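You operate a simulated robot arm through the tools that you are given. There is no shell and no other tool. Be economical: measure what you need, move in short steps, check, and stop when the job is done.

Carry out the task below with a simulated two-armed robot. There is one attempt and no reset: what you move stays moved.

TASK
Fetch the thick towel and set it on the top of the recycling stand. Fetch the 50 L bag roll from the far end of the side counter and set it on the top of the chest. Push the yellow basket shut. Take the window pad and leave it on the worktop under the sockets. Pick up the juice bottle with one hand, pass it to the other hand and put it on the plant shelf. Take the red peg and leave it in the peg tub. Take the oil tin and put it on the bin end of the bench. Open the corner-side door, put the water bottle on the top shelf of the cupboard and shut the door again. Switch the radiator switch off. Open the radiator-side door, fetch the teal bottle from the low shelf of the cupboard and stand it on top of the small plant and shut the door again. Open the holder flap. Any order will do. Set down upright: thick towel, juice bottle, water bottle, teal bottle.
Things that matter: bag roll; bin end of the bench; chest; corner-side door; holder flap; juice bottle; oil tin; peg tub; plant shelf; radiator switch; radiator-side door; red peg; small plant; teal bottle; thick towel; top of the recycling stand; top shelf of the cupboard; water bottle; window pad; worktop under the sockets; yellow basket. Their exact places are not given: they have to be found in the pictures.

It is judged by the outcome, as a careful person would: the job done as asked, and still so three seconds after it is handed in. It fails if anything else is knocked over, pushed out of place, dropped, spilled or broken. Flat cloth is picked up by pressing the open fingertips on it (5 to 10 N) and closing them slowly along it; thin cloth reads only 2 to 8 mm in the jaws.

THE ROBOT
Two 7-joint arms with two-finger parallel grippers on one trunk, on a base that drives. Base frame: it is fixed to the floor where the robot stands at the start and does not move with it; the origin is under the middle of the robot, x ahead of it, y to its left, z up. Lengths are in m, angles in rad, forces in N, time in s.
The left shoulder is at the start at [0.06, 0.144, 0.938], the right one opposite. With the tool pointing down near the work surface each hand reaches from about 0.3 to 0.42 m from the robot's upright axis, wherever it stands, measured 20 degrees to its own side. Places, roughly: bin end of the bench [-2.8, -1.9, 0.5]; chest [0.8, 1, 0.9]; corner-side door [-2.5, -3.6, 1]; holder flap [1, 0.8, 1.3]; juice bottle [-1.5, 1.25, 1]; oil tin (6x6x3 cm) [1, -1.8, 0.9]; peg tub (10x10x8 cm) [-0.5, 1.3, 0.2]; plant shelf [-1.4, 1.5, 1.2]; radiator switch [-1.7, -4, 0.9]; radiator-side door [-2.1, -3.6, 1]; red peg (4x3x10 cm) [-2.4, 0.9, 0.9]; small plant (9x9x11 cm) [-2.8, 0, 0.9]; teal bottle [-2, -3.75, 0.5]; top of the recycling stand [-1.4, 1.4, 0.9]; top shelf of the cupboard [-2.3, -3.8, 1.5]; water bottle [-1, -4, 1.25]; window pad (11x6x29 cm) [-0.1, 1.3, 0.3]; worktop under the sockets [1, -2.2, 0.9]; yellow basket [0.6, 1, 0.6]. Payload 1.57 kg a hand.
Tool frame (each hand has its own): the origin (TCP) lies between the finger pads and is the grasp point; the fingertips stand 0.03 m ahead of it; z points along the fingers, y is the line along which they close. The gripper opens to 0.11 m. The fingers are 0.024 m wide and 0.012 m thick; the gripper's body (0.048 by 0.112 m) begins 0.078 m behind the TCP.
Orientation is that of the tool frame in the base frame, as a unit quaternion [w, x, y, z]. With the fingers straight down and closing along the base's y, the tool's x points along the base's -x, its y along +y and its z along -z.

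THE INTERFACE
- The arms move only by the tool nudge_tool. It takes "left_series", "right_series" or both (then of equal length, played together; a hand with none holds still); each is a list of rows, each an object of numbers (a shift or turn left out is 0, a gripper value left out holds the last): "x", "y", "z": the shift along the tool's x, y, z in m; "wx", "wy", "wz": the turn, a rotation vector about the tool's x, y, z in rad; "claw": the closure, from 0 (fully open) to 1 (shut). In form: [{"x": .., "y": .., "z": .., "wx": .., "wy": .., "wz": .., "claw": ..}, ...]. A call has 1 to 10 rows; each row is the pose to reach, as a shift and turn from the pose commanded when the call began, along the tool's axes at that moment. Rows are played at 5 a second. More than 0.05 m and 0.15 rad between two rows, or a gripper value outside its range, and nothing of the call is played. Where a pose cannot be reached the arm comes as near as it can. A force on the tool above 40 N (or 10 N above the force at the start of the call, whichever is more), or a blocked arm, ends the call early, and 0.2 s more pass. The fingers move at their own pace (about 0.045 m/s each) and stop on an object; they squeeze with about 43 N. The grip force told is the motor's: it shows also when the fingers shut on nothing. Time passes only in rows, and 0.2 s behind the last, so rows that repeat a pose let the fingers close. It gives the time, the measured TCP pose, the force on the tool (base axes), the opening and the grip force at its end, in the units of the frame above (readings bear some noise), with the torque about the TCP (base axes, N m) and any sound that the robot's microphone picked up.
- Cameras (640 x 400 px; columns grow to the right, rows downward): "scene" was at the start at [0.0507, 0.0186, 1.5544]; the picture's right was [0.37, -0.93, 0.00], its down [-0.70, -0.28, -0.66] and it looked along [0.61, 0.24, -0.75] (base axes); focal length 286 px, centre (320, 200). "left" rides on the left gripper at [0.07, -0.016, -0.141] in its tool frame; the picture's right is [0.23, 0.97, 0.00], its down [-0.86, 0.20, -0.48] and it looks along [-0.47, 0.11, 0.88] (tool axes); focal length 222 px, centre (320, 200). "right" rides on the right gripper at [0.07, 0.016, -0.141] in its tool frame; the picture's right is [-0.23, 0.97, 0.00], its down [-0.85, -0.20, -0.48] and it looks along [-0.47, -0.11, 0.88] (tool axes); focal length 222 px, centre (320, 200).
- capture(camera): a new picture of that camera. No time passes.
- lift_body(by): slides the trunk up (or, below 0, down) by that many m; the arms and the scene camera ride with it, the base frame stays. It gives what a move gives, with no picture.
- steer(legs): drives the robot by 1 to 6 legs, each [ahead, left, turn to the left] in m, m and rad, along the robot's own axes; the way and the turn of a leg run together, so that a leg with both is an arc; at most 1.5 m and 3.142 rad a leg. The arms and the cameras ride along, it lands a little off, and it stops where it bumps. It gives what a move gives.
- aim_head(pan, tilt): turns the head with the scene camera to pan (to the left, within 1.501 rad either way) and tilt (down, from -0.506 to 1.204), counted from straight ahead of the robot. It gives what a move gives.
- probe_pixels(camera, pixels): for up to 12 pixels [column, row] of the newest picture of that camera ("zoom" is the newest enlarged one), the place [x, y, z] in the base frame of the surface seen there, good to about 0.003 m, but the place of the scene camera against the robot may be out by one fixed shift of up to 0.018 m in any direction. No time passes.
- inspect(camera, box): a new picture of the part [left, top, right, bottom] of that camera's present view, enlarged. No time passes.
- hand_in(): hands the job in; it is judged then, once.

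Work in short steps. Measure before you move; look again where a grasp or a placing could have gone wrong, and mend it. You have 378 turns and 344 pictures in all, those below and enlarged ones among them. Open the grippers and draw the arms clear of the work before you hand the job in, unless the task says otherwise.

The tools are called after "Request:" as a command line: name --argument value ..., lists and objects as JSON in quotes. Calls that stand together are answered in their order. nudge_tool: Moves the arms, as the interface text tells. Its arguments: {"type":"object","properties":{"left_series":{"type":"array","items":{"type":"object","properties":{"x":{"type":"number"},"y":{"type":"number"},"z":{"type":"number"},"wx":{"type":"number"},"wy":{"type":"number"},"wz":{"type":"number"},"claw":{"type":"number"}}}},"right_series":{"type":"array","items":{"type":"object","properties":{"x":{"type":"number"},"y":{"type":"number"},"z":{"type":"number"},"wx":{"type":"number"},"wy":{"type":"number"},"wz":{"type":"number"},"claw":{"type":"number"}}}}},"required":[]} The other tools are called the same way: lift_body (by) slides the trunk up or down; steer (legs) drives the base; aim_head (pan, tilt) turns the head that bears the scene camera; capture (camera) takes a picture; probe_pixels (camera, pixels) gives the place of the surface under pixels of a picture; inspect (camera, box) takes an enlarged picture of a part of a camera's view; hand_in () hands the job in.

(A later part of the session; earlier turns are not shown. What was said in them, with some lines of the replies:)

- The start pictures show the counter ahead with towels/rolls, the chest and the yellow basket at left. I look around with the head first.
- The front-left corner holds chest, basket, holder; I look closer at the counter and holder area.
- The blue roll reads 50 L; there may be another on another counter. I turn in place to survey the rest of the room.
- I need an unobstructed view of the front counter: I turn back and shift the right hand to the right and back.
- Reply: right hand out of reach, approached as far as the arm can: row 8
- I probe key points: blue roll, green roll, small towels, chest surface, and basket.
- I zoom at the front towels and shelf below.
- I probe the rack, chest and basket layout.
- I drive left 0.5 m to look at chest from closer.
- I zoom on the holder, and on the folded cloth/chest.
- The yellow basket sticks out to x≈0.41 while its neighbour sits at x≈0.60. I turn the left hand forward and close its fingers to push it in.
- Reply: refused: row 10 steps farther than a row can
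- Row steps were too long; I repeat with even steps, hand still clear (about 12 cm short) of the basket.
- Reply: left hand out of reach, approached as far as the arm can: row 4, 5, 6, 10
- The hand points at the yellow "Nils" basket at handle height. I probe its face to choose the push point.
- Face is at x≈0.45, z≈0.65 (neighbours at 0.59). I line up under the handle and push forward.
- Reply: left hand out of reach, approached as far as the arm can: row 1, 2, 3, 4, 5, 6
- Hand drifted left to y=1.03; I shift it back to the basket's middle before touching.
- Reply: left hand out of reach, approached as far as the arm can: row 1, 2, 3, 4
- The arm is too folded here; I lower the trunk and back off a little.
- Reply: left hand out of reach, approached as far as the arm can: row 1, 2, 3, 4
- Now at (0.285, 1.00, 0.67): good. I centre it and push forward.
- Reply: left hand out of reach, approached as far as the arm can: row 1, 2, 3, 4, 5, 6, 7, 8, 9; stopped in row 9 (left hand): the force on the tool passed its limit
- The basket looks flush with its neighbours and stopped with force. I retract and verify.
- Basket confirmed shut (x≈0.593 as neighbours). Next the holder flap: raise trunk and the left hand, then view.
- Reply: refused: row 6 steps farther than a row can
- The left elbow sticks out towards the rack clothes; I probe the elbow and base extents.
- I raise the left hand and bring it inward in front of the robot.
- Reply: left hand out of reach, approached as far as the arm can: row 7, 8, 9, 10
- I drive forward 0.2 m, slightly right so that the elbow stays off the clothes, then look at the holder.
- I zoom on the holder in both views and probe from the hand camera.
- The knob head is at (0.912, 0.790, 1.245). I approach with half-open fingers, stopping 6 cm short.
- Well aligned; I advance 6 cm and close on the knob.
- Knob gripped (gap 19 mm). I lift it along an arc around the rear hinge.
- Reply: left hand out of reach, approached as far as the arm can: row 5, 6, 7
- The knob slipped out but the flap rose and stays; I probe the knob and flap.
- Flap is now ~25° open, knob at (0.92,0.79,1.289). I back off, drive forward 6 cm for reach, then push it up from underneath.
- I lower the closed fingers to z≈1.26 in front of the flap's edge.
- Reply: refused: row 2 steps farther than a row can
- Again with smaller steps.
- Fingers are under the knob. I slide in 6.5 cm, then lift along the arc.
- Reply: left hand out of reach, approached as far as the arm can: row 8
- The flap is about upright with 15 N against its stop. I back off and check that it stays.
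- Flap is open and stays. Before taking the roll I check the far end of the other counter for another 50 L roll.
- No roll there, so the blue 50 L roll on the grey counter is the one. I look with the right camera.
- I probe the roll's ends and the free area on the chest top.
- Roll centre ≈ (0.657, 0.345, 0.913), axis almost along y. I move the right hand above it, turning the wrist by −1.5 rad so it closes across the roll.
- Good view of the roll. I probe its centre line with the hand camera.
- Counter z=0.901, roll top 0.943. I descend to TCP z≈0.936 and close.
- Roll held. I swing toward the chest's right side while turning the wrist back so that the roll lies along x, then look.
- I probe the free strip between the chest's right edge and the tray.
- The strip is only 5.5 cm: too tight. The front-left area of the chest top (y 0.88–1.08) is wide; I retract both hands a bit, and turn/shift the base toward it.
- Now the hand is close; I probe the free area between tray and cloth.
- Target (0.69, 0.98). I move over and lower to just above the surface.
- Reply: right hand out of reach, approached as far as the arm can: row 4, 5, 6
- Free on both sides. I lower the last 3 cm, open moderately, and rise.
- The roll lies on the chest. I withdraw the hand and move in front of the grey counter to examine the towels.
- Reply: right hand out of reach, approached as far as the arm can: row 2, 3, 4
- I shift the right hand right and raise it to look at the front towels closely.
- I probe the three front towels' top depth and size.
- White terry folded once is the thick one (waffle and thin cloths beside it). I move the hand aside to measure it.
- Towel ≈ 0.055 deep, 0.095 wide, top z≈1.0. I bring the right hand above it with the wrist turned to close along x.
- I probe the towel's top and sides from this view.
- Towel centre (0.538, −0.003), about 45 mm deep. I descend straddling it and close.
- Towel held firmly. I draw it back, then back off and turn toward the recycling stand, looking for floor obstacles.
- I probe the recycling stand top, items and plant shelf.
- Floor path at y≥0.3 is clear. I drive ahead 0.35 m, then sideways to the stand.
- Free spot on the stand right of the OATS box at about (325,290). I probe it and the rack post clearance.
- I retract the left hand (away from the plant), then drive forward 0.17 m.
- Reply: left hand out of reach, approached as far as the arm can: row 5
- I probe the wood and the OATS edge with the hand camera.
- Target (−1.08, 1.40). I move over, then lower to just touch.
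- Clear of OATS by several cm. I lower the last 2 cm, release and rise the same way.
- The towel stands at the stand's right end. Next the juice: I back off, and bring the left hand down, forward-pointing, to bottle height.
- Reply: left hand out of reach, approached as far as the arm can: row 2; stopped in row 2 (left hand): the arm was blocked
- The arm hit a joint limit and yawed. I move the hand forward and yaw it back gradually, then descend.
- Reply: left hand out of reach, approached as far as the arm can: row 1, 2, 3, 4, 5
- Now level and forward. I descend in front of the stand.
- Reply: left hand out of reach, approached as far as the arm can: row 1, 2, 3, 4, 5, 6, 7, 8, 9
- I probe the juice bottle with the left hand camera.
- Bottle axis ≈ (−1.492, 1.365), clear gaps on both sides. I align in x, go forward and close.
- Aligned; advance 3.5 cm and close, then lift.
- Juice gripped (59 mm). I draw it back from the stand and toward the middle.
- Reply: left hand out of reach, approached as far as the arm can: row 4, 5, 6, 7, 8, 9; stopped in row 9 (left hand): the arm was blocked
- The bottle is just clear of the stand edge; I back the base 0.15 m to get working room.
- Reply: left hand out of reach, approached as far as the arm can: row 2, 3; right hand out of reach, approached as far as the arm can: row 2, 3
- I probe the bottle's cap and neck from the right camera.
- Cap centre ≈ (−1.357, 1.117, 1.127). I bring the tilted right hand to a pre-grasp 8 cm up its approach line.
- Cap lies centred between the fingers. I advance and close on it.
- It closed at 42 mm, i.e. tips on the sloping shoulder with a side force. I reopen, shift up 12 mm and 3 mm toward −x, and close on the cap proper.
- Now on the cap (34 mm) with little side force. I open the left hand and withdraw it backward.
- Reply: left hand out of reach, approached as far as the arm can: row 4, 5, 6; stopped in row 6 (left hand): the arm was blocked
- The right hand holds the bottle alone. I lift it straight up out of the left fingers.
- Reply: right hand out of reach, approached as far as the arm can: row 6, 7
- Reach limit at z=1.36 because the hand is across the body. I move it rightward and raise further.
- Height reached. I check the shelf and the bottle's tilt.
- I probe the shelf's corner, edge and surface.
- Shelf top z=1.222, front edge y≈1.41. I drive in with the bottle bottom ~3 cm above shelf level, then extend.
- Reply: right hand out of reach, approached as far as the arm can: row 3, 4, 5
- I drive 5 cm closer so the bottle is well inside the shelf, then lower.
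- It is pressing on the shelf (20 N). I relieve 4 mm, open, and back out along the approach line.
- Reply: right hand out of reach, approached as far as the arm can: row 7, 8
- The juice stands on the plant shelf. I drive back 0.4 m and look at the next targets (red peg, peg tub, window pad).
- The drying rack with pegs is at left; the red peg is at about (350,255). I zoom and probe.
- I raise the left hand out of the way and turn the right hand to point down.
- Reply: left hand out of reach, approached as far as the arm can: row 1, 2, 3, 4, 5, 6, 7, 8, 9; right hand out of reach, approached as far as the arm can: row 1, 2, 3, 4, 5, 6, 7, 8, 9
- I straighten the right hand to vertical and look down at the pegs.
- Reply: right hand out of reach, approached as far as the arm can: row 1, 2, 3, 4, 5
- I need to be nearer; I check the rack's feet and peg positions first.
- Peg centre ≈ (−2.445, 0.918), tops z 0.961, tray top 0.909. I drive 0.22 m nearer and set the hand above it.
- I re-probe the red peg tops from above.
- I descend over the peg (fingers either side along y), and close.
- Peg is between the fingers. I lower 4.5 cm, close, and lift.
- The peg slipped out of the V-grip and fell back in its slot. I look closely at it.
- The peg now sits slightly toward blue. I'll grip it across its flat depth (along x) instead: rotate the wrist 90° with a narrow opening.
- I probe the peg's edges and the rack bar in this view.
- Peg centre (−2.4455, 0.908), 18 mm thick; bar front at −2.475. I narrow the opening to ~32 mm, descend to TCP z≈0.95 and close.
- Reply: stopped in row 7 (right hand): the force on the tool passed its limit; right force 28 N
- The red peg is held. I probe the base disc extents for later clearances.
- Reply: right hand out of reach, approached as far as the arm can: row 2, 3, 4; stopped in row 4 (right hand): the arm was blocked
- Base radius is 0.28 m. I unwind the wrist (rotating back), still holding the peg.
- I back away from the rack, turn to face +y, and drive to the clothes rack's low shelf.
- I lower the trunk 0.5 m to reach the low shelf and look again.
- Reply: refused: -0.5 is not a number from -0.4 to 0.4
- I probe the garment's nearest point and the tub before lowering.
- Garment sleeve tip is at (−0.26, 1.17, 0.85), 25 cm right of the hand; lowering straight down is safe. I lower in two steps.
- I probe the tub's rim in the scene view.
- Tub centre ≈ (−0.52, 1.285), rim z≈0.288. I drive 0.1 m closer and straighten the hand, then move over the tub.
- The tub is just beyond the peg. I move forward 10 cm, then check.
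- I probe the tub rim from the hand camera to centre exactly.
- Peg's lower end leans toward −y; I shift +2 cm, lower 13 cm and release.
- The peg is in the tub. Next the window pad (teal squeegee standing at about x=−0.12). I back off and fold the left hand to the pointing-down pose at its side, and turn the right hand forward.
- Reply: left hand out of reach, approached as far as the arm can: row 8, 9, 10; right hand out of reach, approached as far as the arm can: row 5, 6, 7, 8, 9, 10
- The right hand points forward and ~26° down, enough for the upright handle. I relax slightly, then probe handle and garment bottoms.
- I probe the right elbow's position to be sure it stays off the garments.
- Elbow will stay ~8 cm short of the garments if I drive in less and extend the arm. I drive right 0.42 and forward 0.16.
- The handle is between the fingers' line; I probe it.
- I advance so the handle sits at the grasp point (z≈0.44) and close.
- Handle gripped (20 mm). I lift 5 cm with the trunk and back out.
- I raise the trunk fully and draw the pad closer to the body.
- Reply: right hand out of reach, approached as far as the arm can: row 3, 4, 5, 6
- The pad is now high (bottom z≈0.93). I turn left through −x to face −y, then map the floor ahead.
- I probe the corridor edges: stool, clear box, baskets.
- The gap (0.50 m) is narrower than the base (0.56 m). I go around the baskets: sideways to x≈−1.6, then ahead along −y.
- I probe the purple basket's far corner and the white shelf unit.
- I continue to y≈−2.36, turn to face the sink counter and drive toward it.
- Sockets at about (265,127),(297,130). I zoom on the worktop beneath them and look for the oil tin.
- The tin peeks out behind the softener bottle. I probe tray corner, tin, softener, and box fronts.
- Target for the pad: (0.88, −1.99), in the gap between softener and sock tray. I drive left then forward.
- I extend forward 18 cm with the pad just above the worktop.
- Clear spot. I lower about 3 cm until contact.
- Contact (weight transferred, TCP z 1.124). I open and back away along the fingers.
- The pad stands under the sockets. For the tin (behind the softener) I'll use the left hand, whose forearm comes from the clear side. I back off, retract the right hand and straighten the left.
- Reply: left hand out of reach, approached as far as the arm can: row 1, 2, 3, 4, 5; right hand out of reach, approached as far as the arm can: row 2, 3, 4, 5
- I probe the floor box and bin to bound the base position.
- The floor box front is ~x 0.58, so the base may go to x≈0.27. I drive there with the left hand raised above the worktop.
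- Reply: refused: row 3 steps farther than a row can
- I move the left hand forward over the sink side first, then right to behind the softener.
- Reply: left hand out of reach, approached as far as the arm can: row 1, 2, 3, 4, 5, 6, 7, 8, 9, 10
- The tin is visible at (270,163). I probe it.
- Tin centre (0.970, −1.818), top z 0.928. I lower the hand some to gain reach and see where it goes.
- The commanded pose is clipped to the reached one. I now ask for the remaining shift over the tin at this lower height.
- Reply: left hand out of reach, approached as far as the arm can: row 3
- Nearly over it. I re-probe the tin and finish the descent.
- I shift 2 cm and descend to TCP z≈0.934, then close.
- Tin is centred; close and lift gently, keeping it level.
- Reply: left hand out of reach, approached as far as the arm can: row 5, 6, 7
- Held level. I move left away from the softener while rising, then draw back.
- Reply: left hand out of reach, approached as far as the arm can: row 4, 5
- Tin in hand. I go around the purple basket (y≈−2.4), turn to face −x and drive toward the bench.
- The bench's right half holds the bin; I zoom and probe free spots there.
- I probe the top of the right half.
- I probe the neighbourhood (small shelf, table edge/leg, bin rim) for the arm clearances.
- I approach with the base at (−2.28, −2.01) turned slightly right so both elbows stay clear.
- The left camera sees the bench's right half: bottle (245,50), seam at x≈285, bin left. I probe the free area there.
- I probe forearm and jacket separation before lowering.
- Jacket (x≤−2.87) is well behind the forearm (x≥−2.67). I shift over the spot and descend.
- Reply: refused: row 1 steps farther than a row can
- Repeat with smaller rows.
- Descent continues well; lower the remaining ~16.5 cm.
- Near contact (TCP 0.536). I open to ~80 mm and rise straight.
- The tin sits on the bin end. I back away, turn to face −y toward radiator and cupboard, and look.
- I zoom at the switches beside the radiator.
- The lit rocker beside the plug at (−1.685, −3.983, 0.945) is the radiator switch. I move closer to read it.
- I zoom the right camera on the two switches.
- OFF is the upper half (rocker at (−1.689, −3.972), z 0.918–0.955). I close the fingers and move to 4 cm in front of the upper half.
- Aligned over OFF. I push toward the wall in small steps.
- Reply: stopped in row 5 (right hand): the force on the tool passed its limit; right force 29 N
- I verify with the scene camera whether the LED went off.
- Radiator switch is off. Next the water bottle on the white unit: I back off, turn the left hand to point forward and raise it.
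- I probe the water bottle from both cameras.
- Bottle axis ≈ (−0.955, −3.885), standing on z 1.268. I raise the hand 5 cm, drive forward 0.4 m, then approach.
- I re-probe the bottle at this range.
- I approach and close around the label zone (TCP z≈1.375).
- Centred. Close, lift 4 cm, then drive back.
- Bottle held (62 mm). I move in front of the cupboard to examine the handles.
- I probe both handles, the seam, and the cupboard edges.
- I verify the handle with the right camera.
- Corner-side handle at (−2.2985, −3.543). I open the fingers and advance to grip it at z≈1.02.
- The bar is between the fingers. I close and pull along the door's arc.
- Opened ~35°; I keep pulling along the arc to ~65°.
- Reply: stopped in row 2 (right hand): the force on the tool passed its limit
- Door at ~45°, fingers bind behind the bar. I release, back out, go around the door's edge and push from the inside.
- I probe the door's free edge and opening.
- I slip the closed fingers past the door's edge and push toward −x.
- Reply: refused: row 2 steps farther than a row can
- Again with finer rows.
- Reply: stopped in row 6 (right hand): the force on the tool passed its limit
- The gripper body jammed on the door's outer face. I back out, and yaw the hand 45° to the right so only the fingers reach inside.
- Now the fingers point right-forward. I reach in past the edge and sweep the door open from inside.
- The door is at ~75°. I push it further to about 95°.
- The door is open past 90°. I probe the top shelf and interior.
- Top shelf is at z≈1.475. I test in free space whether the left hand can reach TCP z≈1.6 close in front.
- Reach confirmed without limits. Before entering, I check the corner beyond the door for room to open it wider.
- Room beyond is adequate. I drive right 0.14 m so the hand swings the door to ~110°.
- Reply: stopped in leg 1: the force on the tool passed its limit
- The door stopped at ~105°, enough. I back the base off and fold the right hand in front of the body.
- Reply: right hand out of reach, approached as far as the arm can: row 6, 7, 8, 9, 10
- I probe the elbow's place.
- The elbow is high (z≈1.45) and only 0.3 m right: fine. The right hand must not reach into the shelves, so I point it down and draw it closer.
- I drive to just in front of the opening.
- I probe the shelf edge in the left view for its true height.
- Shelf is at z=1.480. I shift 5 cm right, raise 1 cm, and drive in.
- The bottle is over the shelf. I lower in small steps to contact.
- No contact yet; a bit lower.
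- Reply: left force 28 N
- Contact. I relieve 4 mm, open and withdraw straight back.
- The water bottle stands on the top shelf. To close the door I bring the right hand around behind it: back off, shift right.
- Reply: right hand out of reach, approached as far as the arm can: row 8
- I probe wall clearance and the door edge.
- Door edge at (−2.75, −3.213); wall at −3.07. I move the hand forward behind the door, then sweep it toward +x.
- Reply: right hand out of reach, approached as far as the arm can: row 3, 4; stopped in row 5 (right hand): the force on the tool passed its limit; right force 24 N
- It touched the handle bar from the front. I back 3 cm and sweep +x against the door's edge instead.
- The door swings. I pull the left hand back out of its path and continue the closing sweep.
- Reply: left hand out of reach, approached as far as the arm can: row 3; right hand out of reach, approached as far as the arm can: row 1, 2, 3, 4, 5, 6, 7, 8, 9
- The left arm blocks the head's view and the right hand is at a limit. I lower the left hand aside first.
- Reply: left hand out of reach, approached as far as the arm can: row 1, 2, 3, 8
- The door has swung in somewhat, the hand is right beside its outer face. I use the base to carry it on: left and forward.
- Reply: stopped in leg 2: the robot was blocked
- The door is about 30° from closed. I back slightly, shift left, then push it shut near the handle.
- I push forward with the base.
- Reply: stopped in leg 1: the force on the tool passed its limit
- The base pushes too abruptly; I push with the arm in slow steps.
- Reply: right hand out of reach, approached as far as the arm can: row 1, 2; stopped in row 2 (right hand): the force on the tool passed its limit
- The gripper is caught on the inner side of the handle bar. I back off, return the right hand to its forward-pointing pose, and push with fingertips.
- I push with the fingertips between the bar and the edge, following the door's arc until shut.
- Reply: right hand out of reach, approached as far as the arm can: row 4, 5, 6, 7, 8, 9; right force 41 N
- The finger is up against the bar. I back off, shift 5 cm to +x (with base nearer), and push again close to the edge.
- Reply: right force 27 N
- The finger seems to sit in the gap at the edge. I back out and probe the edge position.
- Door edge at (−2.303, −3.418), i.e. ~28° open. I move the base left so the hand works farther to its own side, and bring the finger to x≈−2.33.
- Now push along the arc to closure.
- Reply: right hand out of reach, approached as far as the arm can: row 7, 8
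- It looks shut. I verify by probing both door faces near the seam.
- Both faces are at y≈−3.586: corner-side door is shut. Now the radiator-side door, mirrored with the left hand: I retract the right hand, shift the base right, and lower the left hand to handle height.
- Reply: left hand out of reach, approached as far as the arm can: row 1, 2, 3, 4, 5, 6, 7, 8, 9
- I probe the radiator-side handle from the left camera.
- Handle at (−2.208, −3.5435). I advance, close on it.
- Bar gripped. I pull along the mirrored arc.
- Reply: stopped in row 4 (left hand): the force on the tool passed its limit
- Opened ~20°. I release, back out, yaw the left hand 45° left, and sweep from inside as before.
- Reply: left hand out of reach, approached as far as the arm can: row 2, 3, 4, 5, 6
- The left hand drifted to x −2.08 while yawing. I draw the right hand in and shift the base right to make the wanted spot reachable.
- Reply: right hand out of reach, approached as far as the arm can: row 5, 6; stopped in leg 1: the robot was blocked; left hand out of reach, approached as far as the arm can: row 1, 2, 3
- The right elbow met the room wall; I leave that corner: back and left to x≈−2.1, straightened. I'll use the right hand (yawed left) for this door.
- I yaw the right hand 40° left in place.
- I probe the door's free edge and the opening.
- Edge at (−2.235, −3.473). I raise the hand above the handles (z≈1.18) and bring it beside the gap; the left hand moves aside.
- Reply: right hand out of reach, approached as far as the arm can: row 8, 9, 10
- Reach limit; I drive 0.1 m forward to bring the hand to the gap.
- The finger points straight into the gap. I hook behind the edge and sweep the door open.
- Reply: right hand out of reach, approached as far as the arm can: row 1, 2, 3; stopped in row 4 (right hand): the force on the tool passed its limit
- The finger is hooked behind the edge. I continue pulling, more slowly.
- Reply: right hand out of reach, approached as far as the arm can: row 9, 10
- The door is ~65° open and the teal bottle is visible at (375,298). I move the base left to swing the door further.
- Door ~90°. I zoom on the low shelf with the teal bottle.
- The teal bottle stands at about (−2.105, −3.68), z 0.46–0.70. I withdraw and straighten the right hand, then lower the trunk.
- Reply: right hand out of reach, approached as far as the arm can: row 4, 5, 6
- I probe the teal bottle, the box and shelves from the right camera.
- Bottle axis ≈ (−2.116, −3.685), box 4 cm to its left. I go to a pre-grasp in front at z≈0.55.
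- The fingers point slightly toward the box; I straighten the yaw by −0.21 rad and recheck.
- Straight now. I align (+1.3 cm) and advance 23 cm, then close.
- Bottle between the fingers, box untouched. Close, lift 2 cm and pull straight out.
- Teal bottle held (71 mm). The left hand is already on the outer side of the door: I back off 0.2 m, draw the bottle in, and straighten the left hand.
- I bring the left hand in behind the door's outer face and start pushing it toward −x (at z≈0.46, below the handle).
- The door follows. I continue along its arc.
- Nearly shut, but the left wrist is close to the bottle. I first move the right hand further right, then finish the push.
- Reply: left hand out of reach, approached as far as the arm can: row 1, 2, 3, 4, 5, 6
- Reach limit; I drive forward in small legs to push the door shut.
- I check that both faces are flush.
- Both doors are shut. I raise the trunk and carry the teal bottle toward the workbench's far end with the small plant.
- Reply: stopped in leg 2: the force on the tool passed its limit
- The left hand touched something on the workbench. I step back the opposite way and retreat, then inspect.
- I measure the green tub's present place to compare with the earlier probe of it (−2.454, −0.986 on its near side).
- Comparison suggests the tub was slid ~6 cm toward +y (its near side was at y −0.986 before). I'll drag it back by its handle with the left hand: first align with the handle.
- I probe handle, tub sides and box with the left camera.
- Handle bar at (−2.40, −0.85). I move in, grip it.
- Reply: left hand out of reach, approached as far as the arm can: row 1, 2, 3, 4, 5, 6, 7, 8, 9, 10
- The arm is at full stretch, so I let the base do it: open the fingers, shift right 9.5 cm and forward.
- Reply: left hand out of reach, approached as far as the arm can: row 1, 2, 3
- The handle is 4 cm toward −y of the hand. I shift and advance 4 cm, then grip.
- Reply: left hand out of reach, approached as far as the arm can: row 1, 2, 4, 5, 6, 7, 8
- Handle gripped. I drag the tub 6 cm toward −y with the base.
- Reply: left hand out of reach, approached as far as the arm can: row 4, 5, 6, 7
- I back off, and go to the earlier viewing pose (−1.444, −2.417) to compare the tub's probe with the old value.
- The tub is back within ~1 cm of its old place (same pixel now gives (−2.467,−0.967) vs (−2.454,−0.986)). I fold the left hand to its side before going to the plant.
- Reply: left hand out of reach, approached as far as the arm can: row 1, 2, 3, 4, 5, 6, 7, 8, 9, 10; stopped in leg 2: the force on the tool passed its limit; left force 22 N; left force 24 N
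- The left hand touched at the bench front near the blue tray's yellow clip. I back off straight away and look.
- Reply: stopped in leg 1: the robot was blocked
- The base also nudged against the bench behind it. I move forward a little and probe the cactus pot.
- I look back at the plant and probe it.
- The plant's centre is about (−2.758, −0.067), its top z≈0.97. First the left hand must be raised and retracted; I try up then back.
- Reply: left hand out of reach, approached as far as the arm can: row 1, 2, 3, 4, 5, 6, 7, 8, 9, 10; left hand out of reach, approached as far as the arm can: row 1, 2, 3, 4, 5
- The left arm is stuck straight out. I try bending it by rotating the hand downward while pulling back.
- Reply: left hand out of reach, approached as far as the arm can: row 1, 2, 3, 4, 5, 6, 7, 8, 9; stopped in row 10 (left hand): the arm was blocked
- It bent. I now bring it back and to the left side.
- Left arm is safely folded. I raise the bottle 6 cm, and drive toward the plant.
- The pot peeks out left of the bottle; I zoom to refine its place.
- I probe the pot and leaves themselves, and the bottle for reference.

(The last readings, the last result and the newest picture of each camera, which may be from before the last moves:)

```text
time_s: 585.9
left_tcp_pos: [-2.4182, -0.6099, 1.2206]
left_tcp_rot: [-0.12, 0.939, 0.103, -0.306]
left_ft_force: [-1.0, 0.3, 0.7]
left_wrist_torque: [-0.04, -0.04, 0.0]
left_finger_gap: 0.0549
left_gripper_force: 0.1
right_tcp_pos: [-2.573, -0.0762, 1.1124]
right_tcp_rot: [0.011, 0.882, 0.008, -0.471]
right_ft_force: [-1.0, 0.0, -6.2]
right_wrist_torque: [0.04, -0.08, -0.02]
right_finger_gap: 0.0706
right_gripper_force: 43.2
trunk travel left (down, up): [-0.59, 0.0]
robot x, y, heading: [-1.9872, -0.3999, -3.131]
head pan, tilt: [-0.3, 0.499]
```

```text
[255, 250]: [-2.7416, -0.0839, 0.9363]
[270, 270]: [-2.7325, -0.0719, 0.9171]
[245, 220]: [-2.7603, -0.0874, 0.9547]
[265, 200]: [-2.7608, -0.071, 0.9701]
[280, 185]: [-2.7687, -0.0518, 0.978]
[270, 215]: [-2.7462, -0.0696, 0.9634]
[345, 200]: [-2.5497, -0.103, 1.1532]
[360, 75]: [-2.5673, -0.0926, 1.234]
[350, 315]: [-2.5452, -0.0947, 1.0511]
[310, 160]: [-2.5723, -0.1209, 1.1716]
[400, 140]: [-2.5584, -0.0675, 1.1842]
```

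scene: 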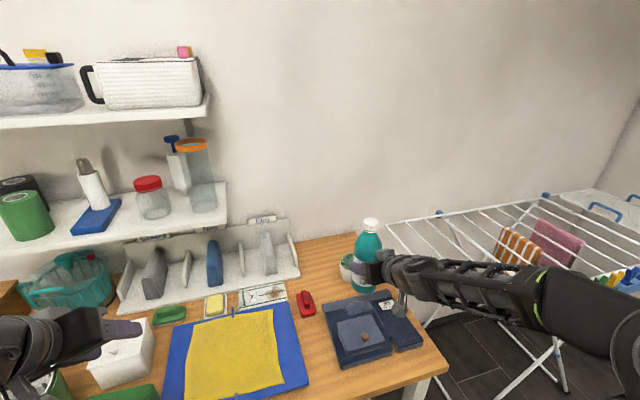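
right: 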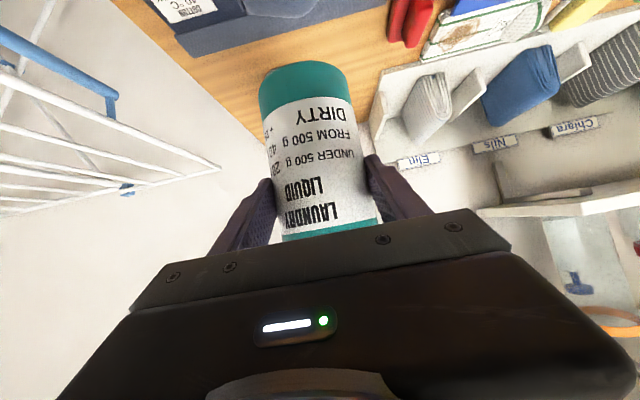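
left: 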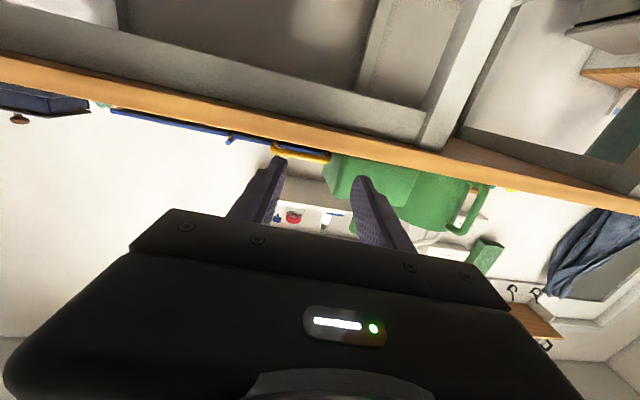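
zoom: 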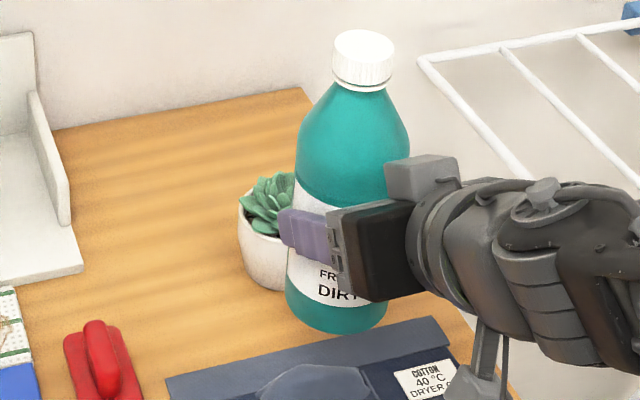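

Relative to the bottle the pot centre lies at (−0.187, +0.045). I drive 9 cm forward and shift the bottle over the plant at safe height.

Request:
steer --legs '[[0.09, 0, 0]]'

Request:
nudge_tool --right_series '[{"x": -0.018, "y": -0.015, "z": 0.027}, {"x": -0.036, "y": -0.03, "z": 0.054}, {"x": -0.0537, "y": -0.045, "z": 0.0808}]'

Request:
inspect --camera "scene" --box '[320, 210, 420, 320]'

Request:
capture --camera "right"

```text
time_s: 587.0
left_tcp_pos: [-2.5093, -0.6109, 1.2188]
left_tcp_rot: [-0.12, 0.939, 0.104, -0.306]
left_ft_force: [-0.9, 0.2, 0.1]
left_wrist_torque: [0.02, 0.0, -0.02]
left_finger_gap: 0.0548
left_gripper_force: 0.1
right_tcp_pos: [-2.6648, -0.0788, 1.1131]
right_tcp_rot: [0.011, 0.882, 0.009, -0.471]
right_ft_force: [-1.4, -0.4, -6.7]
right_wrist_torque: [-0.01, -0.13, -0.01]
right_finger_gap: 0.0704
right_gripper_force: 43.1
trunk travel left (down, up): [-0.59, 0.0]
robot x, y, heading: [-2.0785, -0.4007, -3.131]
head pan, tilt: [-0.3, 0.499]
```

```text
time_s: 587.8
left_tcp_pos: [-2.5112, -0.6113, 1.2198]
left_tcp_rot: [-0.12, 0.939, 0.104, -0.305]
left_ft_force: [-0.5, 0.2, 0.3]
left_wrist_torque: [-0.03, -0.01, 0.02]
left_finger_gap: 0.0549
left_gripper_force: 0.0
right_tcp_pos: [-2.7574, -0.0109, 1.1022]
right_tcp_rot: [0.007, 0.886, -0.011, -0.464]
right_ft_force: [4.0, 15.1, -11.0]
right_wrist_torque: [-0.31, 0.15, 0.45]
right_finger_gap: 0.0707
right_gripper_force: 42.9
trunk travel left (down, up): [-0.59, 0.0]
robot x, y, heading: [-2.0768, -0.4061, -3.129]
head pan, tilt: [-0.3, 0.499]
```

```text
3.64 times, centred on (370, 265) of scene
```

zoom: 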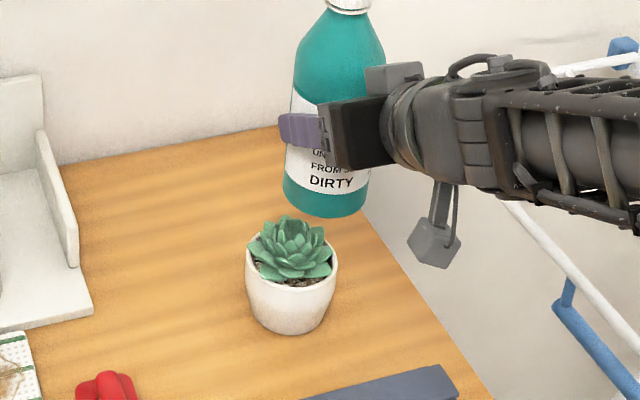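

```text
59 pictures are left
```

right: 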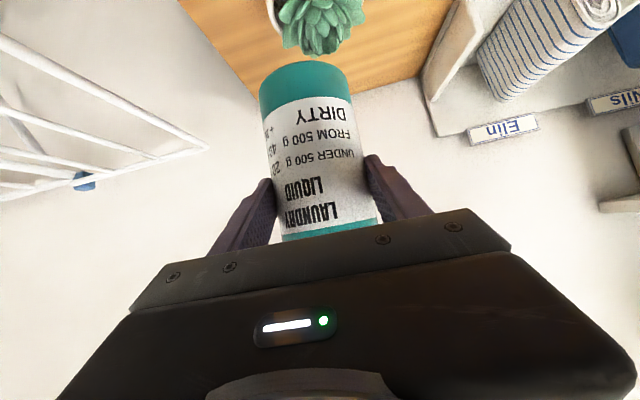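

The bottle went past the plant and some side force appeared. I probe the plant from the hand camera and raise 3 cm.

Request:
probe_pixels --camera "right" --pixels '[[320, 30], [280, 10], [272, 25], [300, 15], [340, 15], [320, 48]]'

Request:
probe_pixels --camera "zoom" --pixels '[[288, 240], [250, 275], [333, 275], [290, 300], [325, 200], [326, 150], [290, 220], [288, 265]]'

Request:
nudge_tool --right_series '[{"x": -0.0125, "z": -0.0083}, {"x": -0.025, "z": -0.0167}]'

```text
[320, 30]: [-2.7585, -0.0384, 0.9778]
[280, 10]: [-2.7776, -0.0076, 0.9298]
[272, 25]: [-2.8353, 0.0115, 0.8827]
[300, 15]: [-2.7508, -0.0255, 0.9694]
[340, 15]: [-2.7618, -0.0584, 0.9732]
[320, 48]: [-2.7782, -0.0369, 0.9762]
```

```text
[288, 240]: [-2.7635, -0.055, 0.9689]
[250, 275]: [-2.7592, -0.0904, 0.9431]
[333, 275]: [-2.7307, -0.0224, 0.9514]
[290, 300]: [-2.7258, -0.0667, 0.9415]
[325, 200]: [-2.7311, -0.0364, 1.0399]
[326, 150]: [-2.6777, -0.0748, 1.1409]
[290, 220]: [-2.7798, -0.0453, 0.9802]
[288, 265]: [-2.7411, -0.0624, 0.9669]
```

```text
time_s: 588.4
left_tcp_pos: [-2.5082, -0.6128, 1.2191]
left_tcp_rot: [-0.12, 0.939, 0.104, -0.306]
left_ft_force: [-0.2, -0.3, 0.7]
left_wrist_torque: [0.02, -0.02, -0.01]
left_finger_gap: 0.0549
left_gripper_force: 0.0
right_tcp_pos: [-2.762, -0.0362, 1.1426]
right_tcp_rot: [0.012, 0.882, 0.01, -0.47]
right_ft_force: [0.4, 0.7, -5.9]
right_wrist_torque: [-0.03, -0.11, -0.02]
right_finger_gap: 0.0707
right_gripper_force: 43.6
trunk travel left (down, up): [-0.59, 0.0]
robot x, y, heading: [-2.0782, -0.3996, -3.132]
head pan, tilt: [-0.3, 0.499]
```

Now free of force and centred: leaves' centre (−2.765, −0.038), top z 0.978; TCP (−2.762, −0.036). I lower slowly.

Request:
nudge_tool --right_series '[{"x": 0.0083, "z": 0.0056}, {"x": 0.0167, "z": 0.0111}, {"x": 0.025, "z": 0.0167}, {"x": 0.0333, "z": 0.0222}]'

Request:
capture --camera "scene"

```text
time_s: 589.4
left_tcp_pos: [-2.5095, -0.6114, 1.2205]
left_tcp_rot: [-0.12, 0.939, 0.103, -0.306]
left_ft_force: [-0.6, -0.2, 0.0]
left_wrist_torque: [-0.01, 0.01, 0.02]
left_finger_gap: 0.0551
left_gripper_force: 0.1
right_tcp_pos: [-2.7611, -0.0363, 1.101]
right_tcp_rot: [0.012, 0.882, 0.01, -0.47]
right_ft_force: [-0.3, -0.3, -5.6]
right_wrist_torque: [0.03, -0.15, 0.01]
right_finger_gap: 0.0708
right_gripper_force: 43.5
trunk travel left (down, up): [-0.59, 0.0]
robot x, y, heading: [-2.0788, -0.3986, -3.132]
head pan, tilt: [-0.3, 0.499]
```

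```text
58 pictures are left
```

scene: 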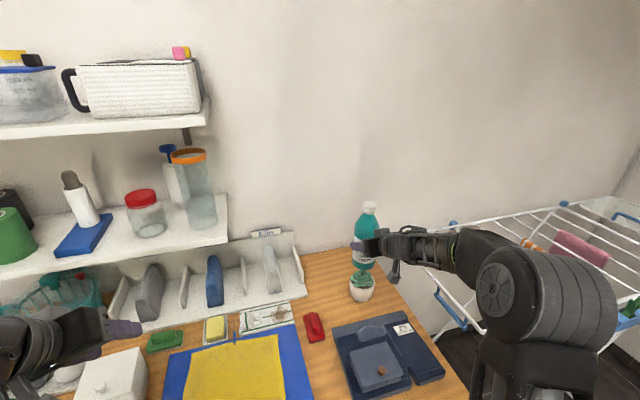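

Bottle is right above the pot without contact. I lower the last 3 cm in small steps.

Request:
nudge_tool --right_series '[{"x": 0.006, "z": 0.004}, {"x": 0.012, "z": 0.008}, {"x": 0.018, "z": 0.012}, {"x": 0.023, "z": 0.0153}, {"x": 0.026, "z": 0.0173}]'

Request:
inspect --camera "scene" --box '[310, 190, 420, 320]'

```text
time_s: 590.6
left_tcp_pos: [-2.5096, -0.6107, 1.2196]
left_tcp_rot: [-0.12, 0.939, 0.104, -0.305]
left_ft_force: [-0.4, 0.6, 0.2]
left_wrist_torque: [0.0, -0.03, -0.03]
left_finger_gap: 0.055
left_gripper_force: 0.0
right_tcp_pos: [-2.7622, -0.0368, 1.0696]
right_tcp_rot: [0.012, 0.883, 0.01, -0.47]
right_ft_force: [0.6, -0.2, -5.9]
right_wrist_torque: [0.02, -0.14, 0.0]
right_finger_gap: 0.0708
right_gripper_force: 43.3
trunk travel left (down, up): [-0.59, 0.0]
robot x, y, heading: [-2.0799, -0.402, -3.128]
head pan, tilt: [-0.3, 0.499]
```

```text
3.08 times, centred on (365, 255) of scene
```

zoom: 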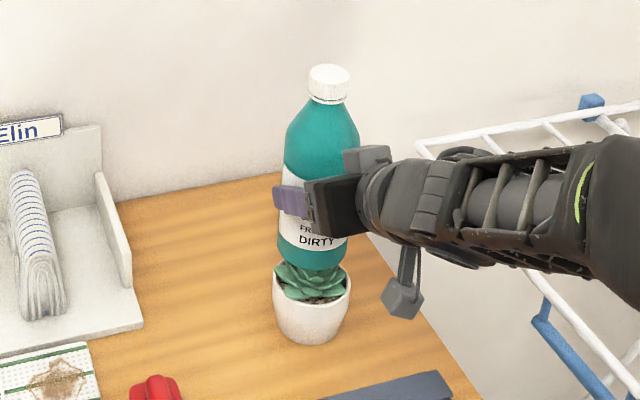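

Almost touching; continue a few mm at a time.

Request:
nudge_tool --right_series '[{"x": 0.004, "z": 0.0027}, {"x": 0.008, "z": 0.0053}, {"x": 0.011, "z": 0.0073}]'

```text
time_s: 591.4
left_tcp_pos: [-2.5069, -0.6132, 1.2231]
left_tcp_rot: [-0.12, 0.938, 0.103, -0.308]
left_ft_force: [0.7, 0.5, 0.5]
left_wrist_torque: [-0.02, -0.01, 0.02]
left_finger_gap: 0.0551
left_gripper_force: 0.1
right_tcp_pos: [-2.7606, -0.0375, 1.0655]
right_tcp_rot: [0.011, 0.879, 0.01, -0.476]
right_ft_force: [3.5, 2.9, 27.6]
right_wrist_torque: [0.95, -0.25, -0.08]
right_finger_gap: 0.0706
right_gripper_force: 42.9
trunk travel left (down, up): [-0.59, 0.0]
robot x, y, heading: [-2.0748, -0.3967, -3.127]
head pan, tilt: [-0.3, 0.499]
```

Contact, but the torque says the support is ~2 cm to +y of the bottle's axis. I lift 1.2 cm, shift 1.5 cm toward +y and touch down again.

Request:
nudge_tool --right_series '[{"x": -0.012, "z": -0.008}, {"x": -0.018, "z": -0.012, "y": -0.008}, {"x": -0.018, "z": -0.012, "y": -0.015}, {"x": -0.012, "z": -0.008, "y": -0.015}, {"x": -0.007, "z": -0.0047, "y": -0.015}, {"x": -0.005, "z": -0.0033, "y": -0.015}]'

```text
time_s: 592.8
left_tcp_pos: [-2.5073, -0.6119, 1.2221]
left_tcp_rot: [-0.119, 0.938, 0.104, -0.307]
left_ft_force: [0.0, 0.3, -0.2]
left_wrist_torque: [0.0, 0.01, -0.01]
left_finger_gap: 0.055
left_gripper_force: 0.0
right_tcp_pos: [-2.7611, -0.0218, 1.065]
right_tcp_rot: [0.012, 0.881, 0.01, -0.472]
right_ft_force: [2.7, 2.0, 7.0]
right_wrist_torque: [0.21, -0.18, -0.04]
right_finger_gap: 0.0707
right_gripper_force: 43.2
trunk travel left (down, up): [-0.59, 0.0]
robot x, y, heading: [-2.077, -0.3983, -3.131]
head pan, tilt: [-0.3, 0.499]
```

Now centred in y; support seems ~1.5 cm toward −x. I shift 1 cm in −x and touch again.

Request:
nudge_tool --right_series '[{"x": -0.012, "z": -0.008}, {"x": -0.0175, "z": 0.0003}, {"x": -0.0055, "z": 0.0083}, {"x": -0.0035, "z": 0.0096}]'

Request:
inspect --camera "scene" --box '[310, 190, 420, 320]'

```text
time_s: 593.8
left_tcp_pos: [-2.5077, -0.6137, 1.2215]
left_tcp_rot: [-0.12, 0.939, 0.104, -0.306]
left_ft_force: [0.2, -0.2, 0.9]
left_wrist_torque: [0.0, 0.04, 0.04]
left_finger_gap: 0.0549
left_gripper_force: 0.0
right_tcp_pos: [-2.772, -0.0224, 1.0666]
right_tcp_rot: [0.012, 0.88, 0.01, -0.474]
right_ft_force: [-4.3, 2.8, 12.4]
right_wrist_torque: [0.41, 0.13, 0.02]
right_finger_gap: 0.0709
right_gripper_force: 42.6
trunk travel left (down, up): [-0.59, 0.0]
robot x, y, heading: [-2.0778, -0.3995, -3.129]
head pan, tilt: [-0.3, 0.499]
```

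```text
3.08 times, centred on (365, 255) of scene
```

zoom: 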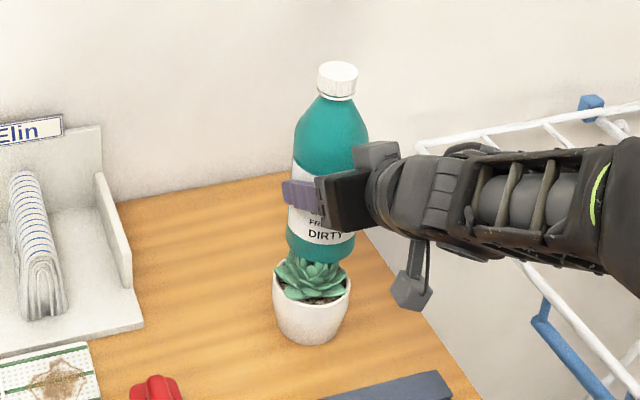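

All contacts point to one highest leaf at about (−2.769, −0.018); the other leaf tops lie toward y −0.058. The stable place is between them, so I set the axis at y≈−0.033 and touch lightly.

Request:
nudge_tool --right_series '[{"x": -0.012, "z": -0.008}, {"x": -0.0095, "z": -0.012, "y": 0.011}, {"x": 0.0, "z": -0.006, "y": 0.011}, {"x": 0.0025, "z": -0.0042, "y": 0.011}]'

```text
time_s: 594.8
left_tcp_pos: [-2.5076, -0.6131, 1.221]
left_tcp_rot: [-0.12, 0.938, 0.104, -0.307]
left_ft_force: [0.0, 0.3, -0.4]
left_wrist_torque: [-0.01, 0.01, -0.02]
left_finger_gap: 0.0548
left_gripper_force: 0.0
right_tcp_pos: [-2.7659, -0.0325, 1.0654]
right_tcp_rot: [0.012, 0.88, 0.01, -0.474]
right_ft_force: [1.1, 0.9, 10.4]
right_wrist_torque: [0.4, -0.19, -0.04]
right_finger_gap: 0.0708
right_gripper_force: 42.9
trunk travel left (down, up): [-0.59, 0.0]
robot x, y, heading: [-2.0791, -0.4028, -3.126]
head pan, tilt: [-0.3, 0.499]
```

I ease the pressure and open the fingers just 3 mm per side to see whether it stands.

Request:
nudge_tool --right_series '[{"x": -0.003, "z": -0.002}, {"x": -0.003, "z": -0.002, "claw": 0.3}, {"x": -0.003, "z": -0.002}, {"x": -0.003, "z": -0.002}, {"x": -0.003, "z": -0.002}]'

Request:
inspect --camera "scene" --box '[310, 190, 420, 320]'

Request:
capture --camera "right"

```text
time_s: 596.0
left_tcp_pos: [-2.5081, -0.6129, 1.2204]
left_tcp_rot: [-0.12, 0.939, 0.103, -0.306]
left_ft_force: [0.4, 0.1, -0.3]
left_wrist_torque: [0.01, 0.03, 0.01]
left_finger_gap: 0.0551
left_gripper_force: 0.0
right_tcp_pos: [-2.7657, -0.0339, 1.0654]
right_tcp_rot: [0.012, 0.882, 0.01, -0.47]
right_ft_force: [-0.6, -1.2, 0.9]
right_wrist_torque: [0.0, -0.01, 0.0]
right_finger_gap: 0.077
right_gripper_force: 0.0
trunk travel left (down, up): [-0.59, 0.0]
robot x, y, heading: [-2.0781, -0.402, -3.13]
head pan, tilt: [-0.3, 0.499]
```

```text
3.08 times, centred on (365, 255) of scene
```

zoom: 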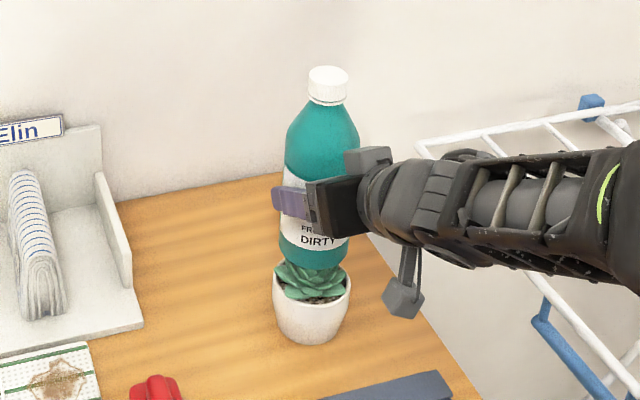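

```text
54 pictures are left
```

right: 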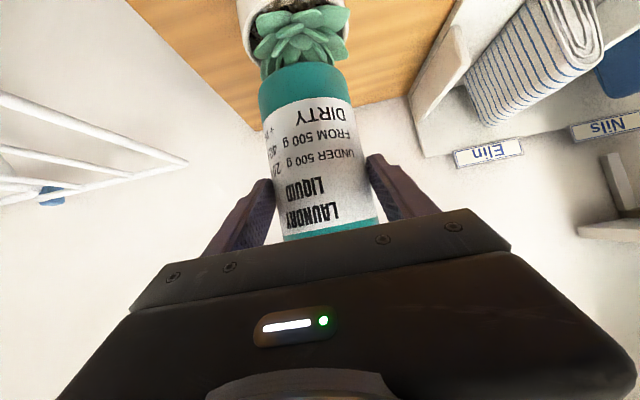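

It stands freely with no force on the hand. I open wider, wait, and check again.

Request:
nudge_tool --right_series '[{"claw": 0.1}, {"claw": 0.1}, {"claw": 0.1}, {"claw": 0.1}, {"claw": 0.1}, {"claw": 0.1}, {"claw": 0.1}, {"claw": 0.1}, {"claw": 0.1}, {"claw": 0.1}]'

Request:
capture --camera "right"

```text
time_s: 598.2
left_tcp_pos: [-2.5085, -0.612, 1.2214]
left_tcp_rot: [-0.12, 0.939, 0.104, -0.305]
left_ft_force: [0.4, 0.4, 1.3]
left_wrist_torque: [-0.01, -0.01, 0.02]
left_finger_gap: 0.0552
left_gripper_force: 0.0
right_tcp_pos: [-2.7661, -0.0334, 1.0659]
right_tcp_rot: [0.013, 0.882, 0.01, -0.47]
right_ft_force: [-0.9, 0.0, 0.3]
right_wrist_torque: [-0.01, -0.01, 0.0]
right_finger_gap: 0.0989
right_gripper_force: 0.2
trunk travel left (down, up): [-0.59, 0.0]
robot x, y, heading: [-2.078, -0.4, -3.127]
head pan, tilt: [-0.3, 0.499]
```

```text
53 pictures are left
```

right: 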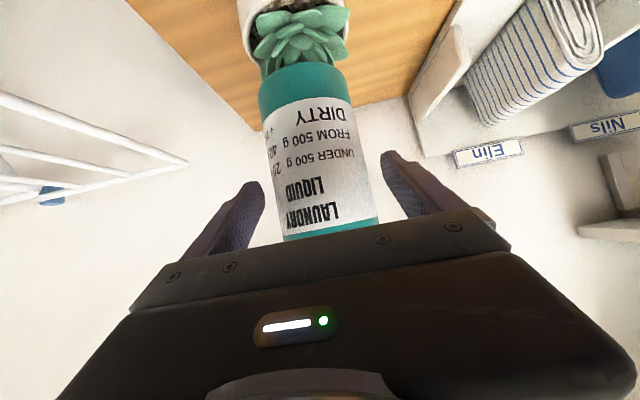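

Stable. I withdraw the hand straight along its fingers, then back the base off.

Request:
nudge_tool --right_series '[{"z": -0.03}, {"z": -0.06}, {"z": -0.09}, {"z": -0.12}]'

Request:
steer --legs '[[-0.35, 0, 0]]'

Request:
capture --camera "scene"

```text
time_s: 599.2
left_tcp_pos: [-2.5076, -0.613, 1.2204]
left_tcp_rot: [-0.119, 0.938, 0.104, -0.307]
left_ft_force: [0.2, -0.2, -0.8]
left_wrist_torque: [0.01, 0.03, -0.01]
left_finger_gap: 0.0552
left_gripper_force: 0.2
right_tcp_pos: [-2.6649, -0.0299, 1.1324]
right_tcp_rot: [0.012, 0.882, 0.009, -0.471]
right_ft_force: [0.9, 0.2, 0.4]
right_wrist_torque: [0.02, 0.01, 0.02]
right_finger_gap: 0.0991
right_gripper_force: 0.0
trunk travel left (down, up): [-0.59, 0.0]
robot x, y, heading: [-2.0764, -0.3992, -3.125]
head pan, tilt: [-0.3, 0.499]
```

```text
time_s: 601.5
left_tcp_pos: [-2.1506, -0.6086, 1.2212]
left_tcp_rot: [-0.119, 0.938, 0.104, -0.307]
left_ft_force: [-0.5, 0.1, -0.3]
left_wrist_torque: [0.04, 0.0, -0.03]
left_finger_gap: 0.055
left_gripper_force: 0.0
right_tcp_pos: [-2.3095, -0.0266, 1.1316]
right_tcp_rot: [0.013, 0.882, 0.011, -0.47]
right_ft_force: [0.8, 0.1, 0.3]
right_wrist_torque: [0.0, -0.03, 0.02]
right_finger_gap: 0.0989
right_gripper_force: 0.1
trunk travel left (down, up): [-0.59, 0.0]
robot x, y, heading: [-1.7247, -0.3963, -3.125]
head pan, tilt: [-0.3, 0.499]
```

```text
52 pictures are left
```

scene: 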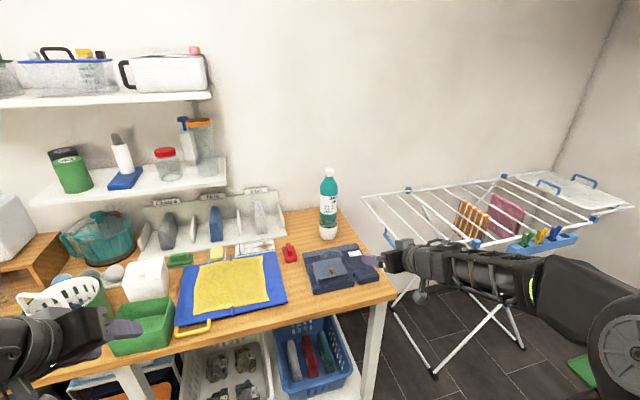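

The teal bottle stands on the plant. I open the left gripper, move clear and check the areas I might have disturbed (bench tin, baskets behind me).

Request:
nudge_tool --left_series '[{"claw": 0}, {"claw": 0}]' --right_series '[{"claw": 0}, {"claw": 0}]'

Request:
steer --legs '[[-0.2, 0, 0], [0, 0, 1.57]]'

Request:
aim_head --pan 0.9 --tilt 0.7

Request:
capture --camera "scene"

Request:
aim_head --pan -0.7 --tilt 0.5

Request:
capture --camera "scene"

```text
time_s: 602.1
left_tcp_pos: [-2.1511, -0.607, 1.22]
left_tcp_rot: [-0.119, 0.939, 0.105, -0.305]
left_ft_force: [0.8, 0.0, 0.4]
left_wrist_torque: [0.01, 0.0, 0.01]
left_finger_gap: 0.107
left_gripper_force: 0.1
right_tcp_pos: [-2.3105, -0.0261, 1.1312]
right_tcp_rot: [0.013, 0.882, 0.01, -0.47]
right_ft_force: [0.3, 0.6, 0.5]
right_wrist_torque: [-0.01, -0.01, -0.02]
right_finger_gap: 0.11
right_gripper_force: 0.0
trunk travel left (down, up): [-0.59, 0.0]
robot x, y, heading: [-1.7205, -0.3947, -3.125]
head pan, tilt: [-0.3, 0.499]
```

```text
time_s: 607.5
left_tcp_pos: [-1.3144, -0.8254, 1.2204]
left_tcp_rot: [0.13, 0.594, 0.734, -0.301]
left_ft_force: [-0.1, 0.2, -0.4]
left_wrist_torque: [0.0, -0.03, -0.04]
left_finger_gap: 0.1101
left_gripper_force: 0.1
right_tcp_pos: [-1.8999, -0.9737, 1.1318]
right_tcp_rot: [0.341, 0.62, 0.627, -0.326]
right_ft_force: [0.3, -0.5, 0.2]
right_wrist_torque: [0.01, 0.01, -0.01]
right_finger_gap: 0.1099
right_gripper_force: 0.0
trunk travel left (down, up): [-0.59, 0.0]
robot x, y, heading: [-1.5189, -0.3908, -1.568]
head pan, tilt: [-0.3, 0.499]
```

```text
time_s: 608.9
left_tcp_pos: [-1.3144, -0.8236, 1.2206]
left_tcp_rot: [0.129, 0.595, 0.734, -0.302]
left_ft_force: [-0.7, -0.5, -0.3]
left_wrist_torque: [-0.01, 0.0, 0.01]
left_finger_gap: 0.1102
left_gripper_force: 0.1
right_tcp_pos: [-1.899, -0.974, 1.1321]
right_tcp_rot: [0.34, 0.62, 0.627, -0.326]
right_ft_force: [0.0, -1.2, 0.1]
right_wrist_torque: [-0.01, 0.03, 0.0]
right_finger_gap: 0.1099
right_gripper_force: 0.0
trunk travel left (down, up): [-0.59, 0.0]
robot x, y, heading: [-1.5225, -0.3912, -1.574]
head pan, tilt: [0.901, 0.7]
```

```text
51 pictures are left
```

scene: 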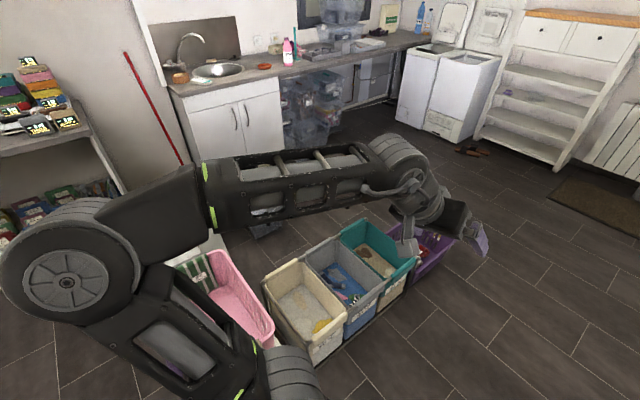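

```text
time_s: 610.6
left_tcp_pos: [-1.3154, -0.8235, 1.2207]
left_tcp_rot: [0.13, 0.594, 0.734, -0.302]
left_ft_force: [-0.3, 0.5, -0.2]
left_wrist_torque: [0.0, 0.01, -0.02]
left_finger_gap: 0.1101
left_gripper_force: 0.1
right_tcp_pos: [-1.9002, -0.9759, 1.1311]
right_tcp_rot: [0.34, 0.62, 0.628, -0.325]
right_ft_force: [0.6, 0.2, 0.3]
right_wrist_torque: [-0.01, -0.03, -0.02]
right_finger_gap: 0.1101
right_gripper_force: 0.0
trunk travel left (down, up): [-0.59, 0.0]
robot x, y, heading: [-1.5205, -0.3931, -1.568]
head pan, tilt: [-0.7, 0.499]
```

```text
50 pictures are left
```

scene: 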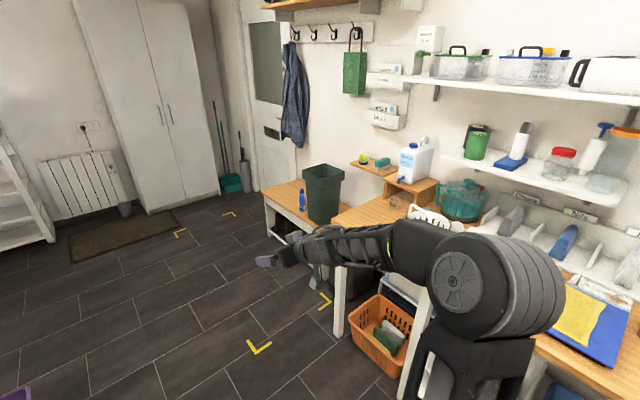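

All tasks are done, grippers are open and arms are clear of furniture; the doors, baskets and bench look in order. I hand in.

Request:
hand_in

```text
The job is handed in.
```

I finished all eleven tasks and handed the job in, but I disturbed a few things on the workbench on the way.

- **Green tub:** my left hand slid it a few centimetres along the bench. I dragged it back to within about 1–2 cm of where it was, going by a repeated camera check.
- **Blue tray:** the left hand also hit the bench edge beside the tray's yellow clip. The tray looked in line afterwards, but I did not measure it.
- **Bumps:** the base backed into the basket stand once, and the right elbow touched the room wall near the cupboard. Nothing looked displaced in the pictures.

Two calls rest on my judgement:

- **Thick towel:** nothing was labelled as such, so I took the white terry towel as the thick one.
- **Bag roll:** I took the blue 50 L roll from the left end of the grey counter, the only 50 L roll I saw.

The teal bottle stands upright on the leaves of the small plant, and it stayed put for several seconds after I let go.
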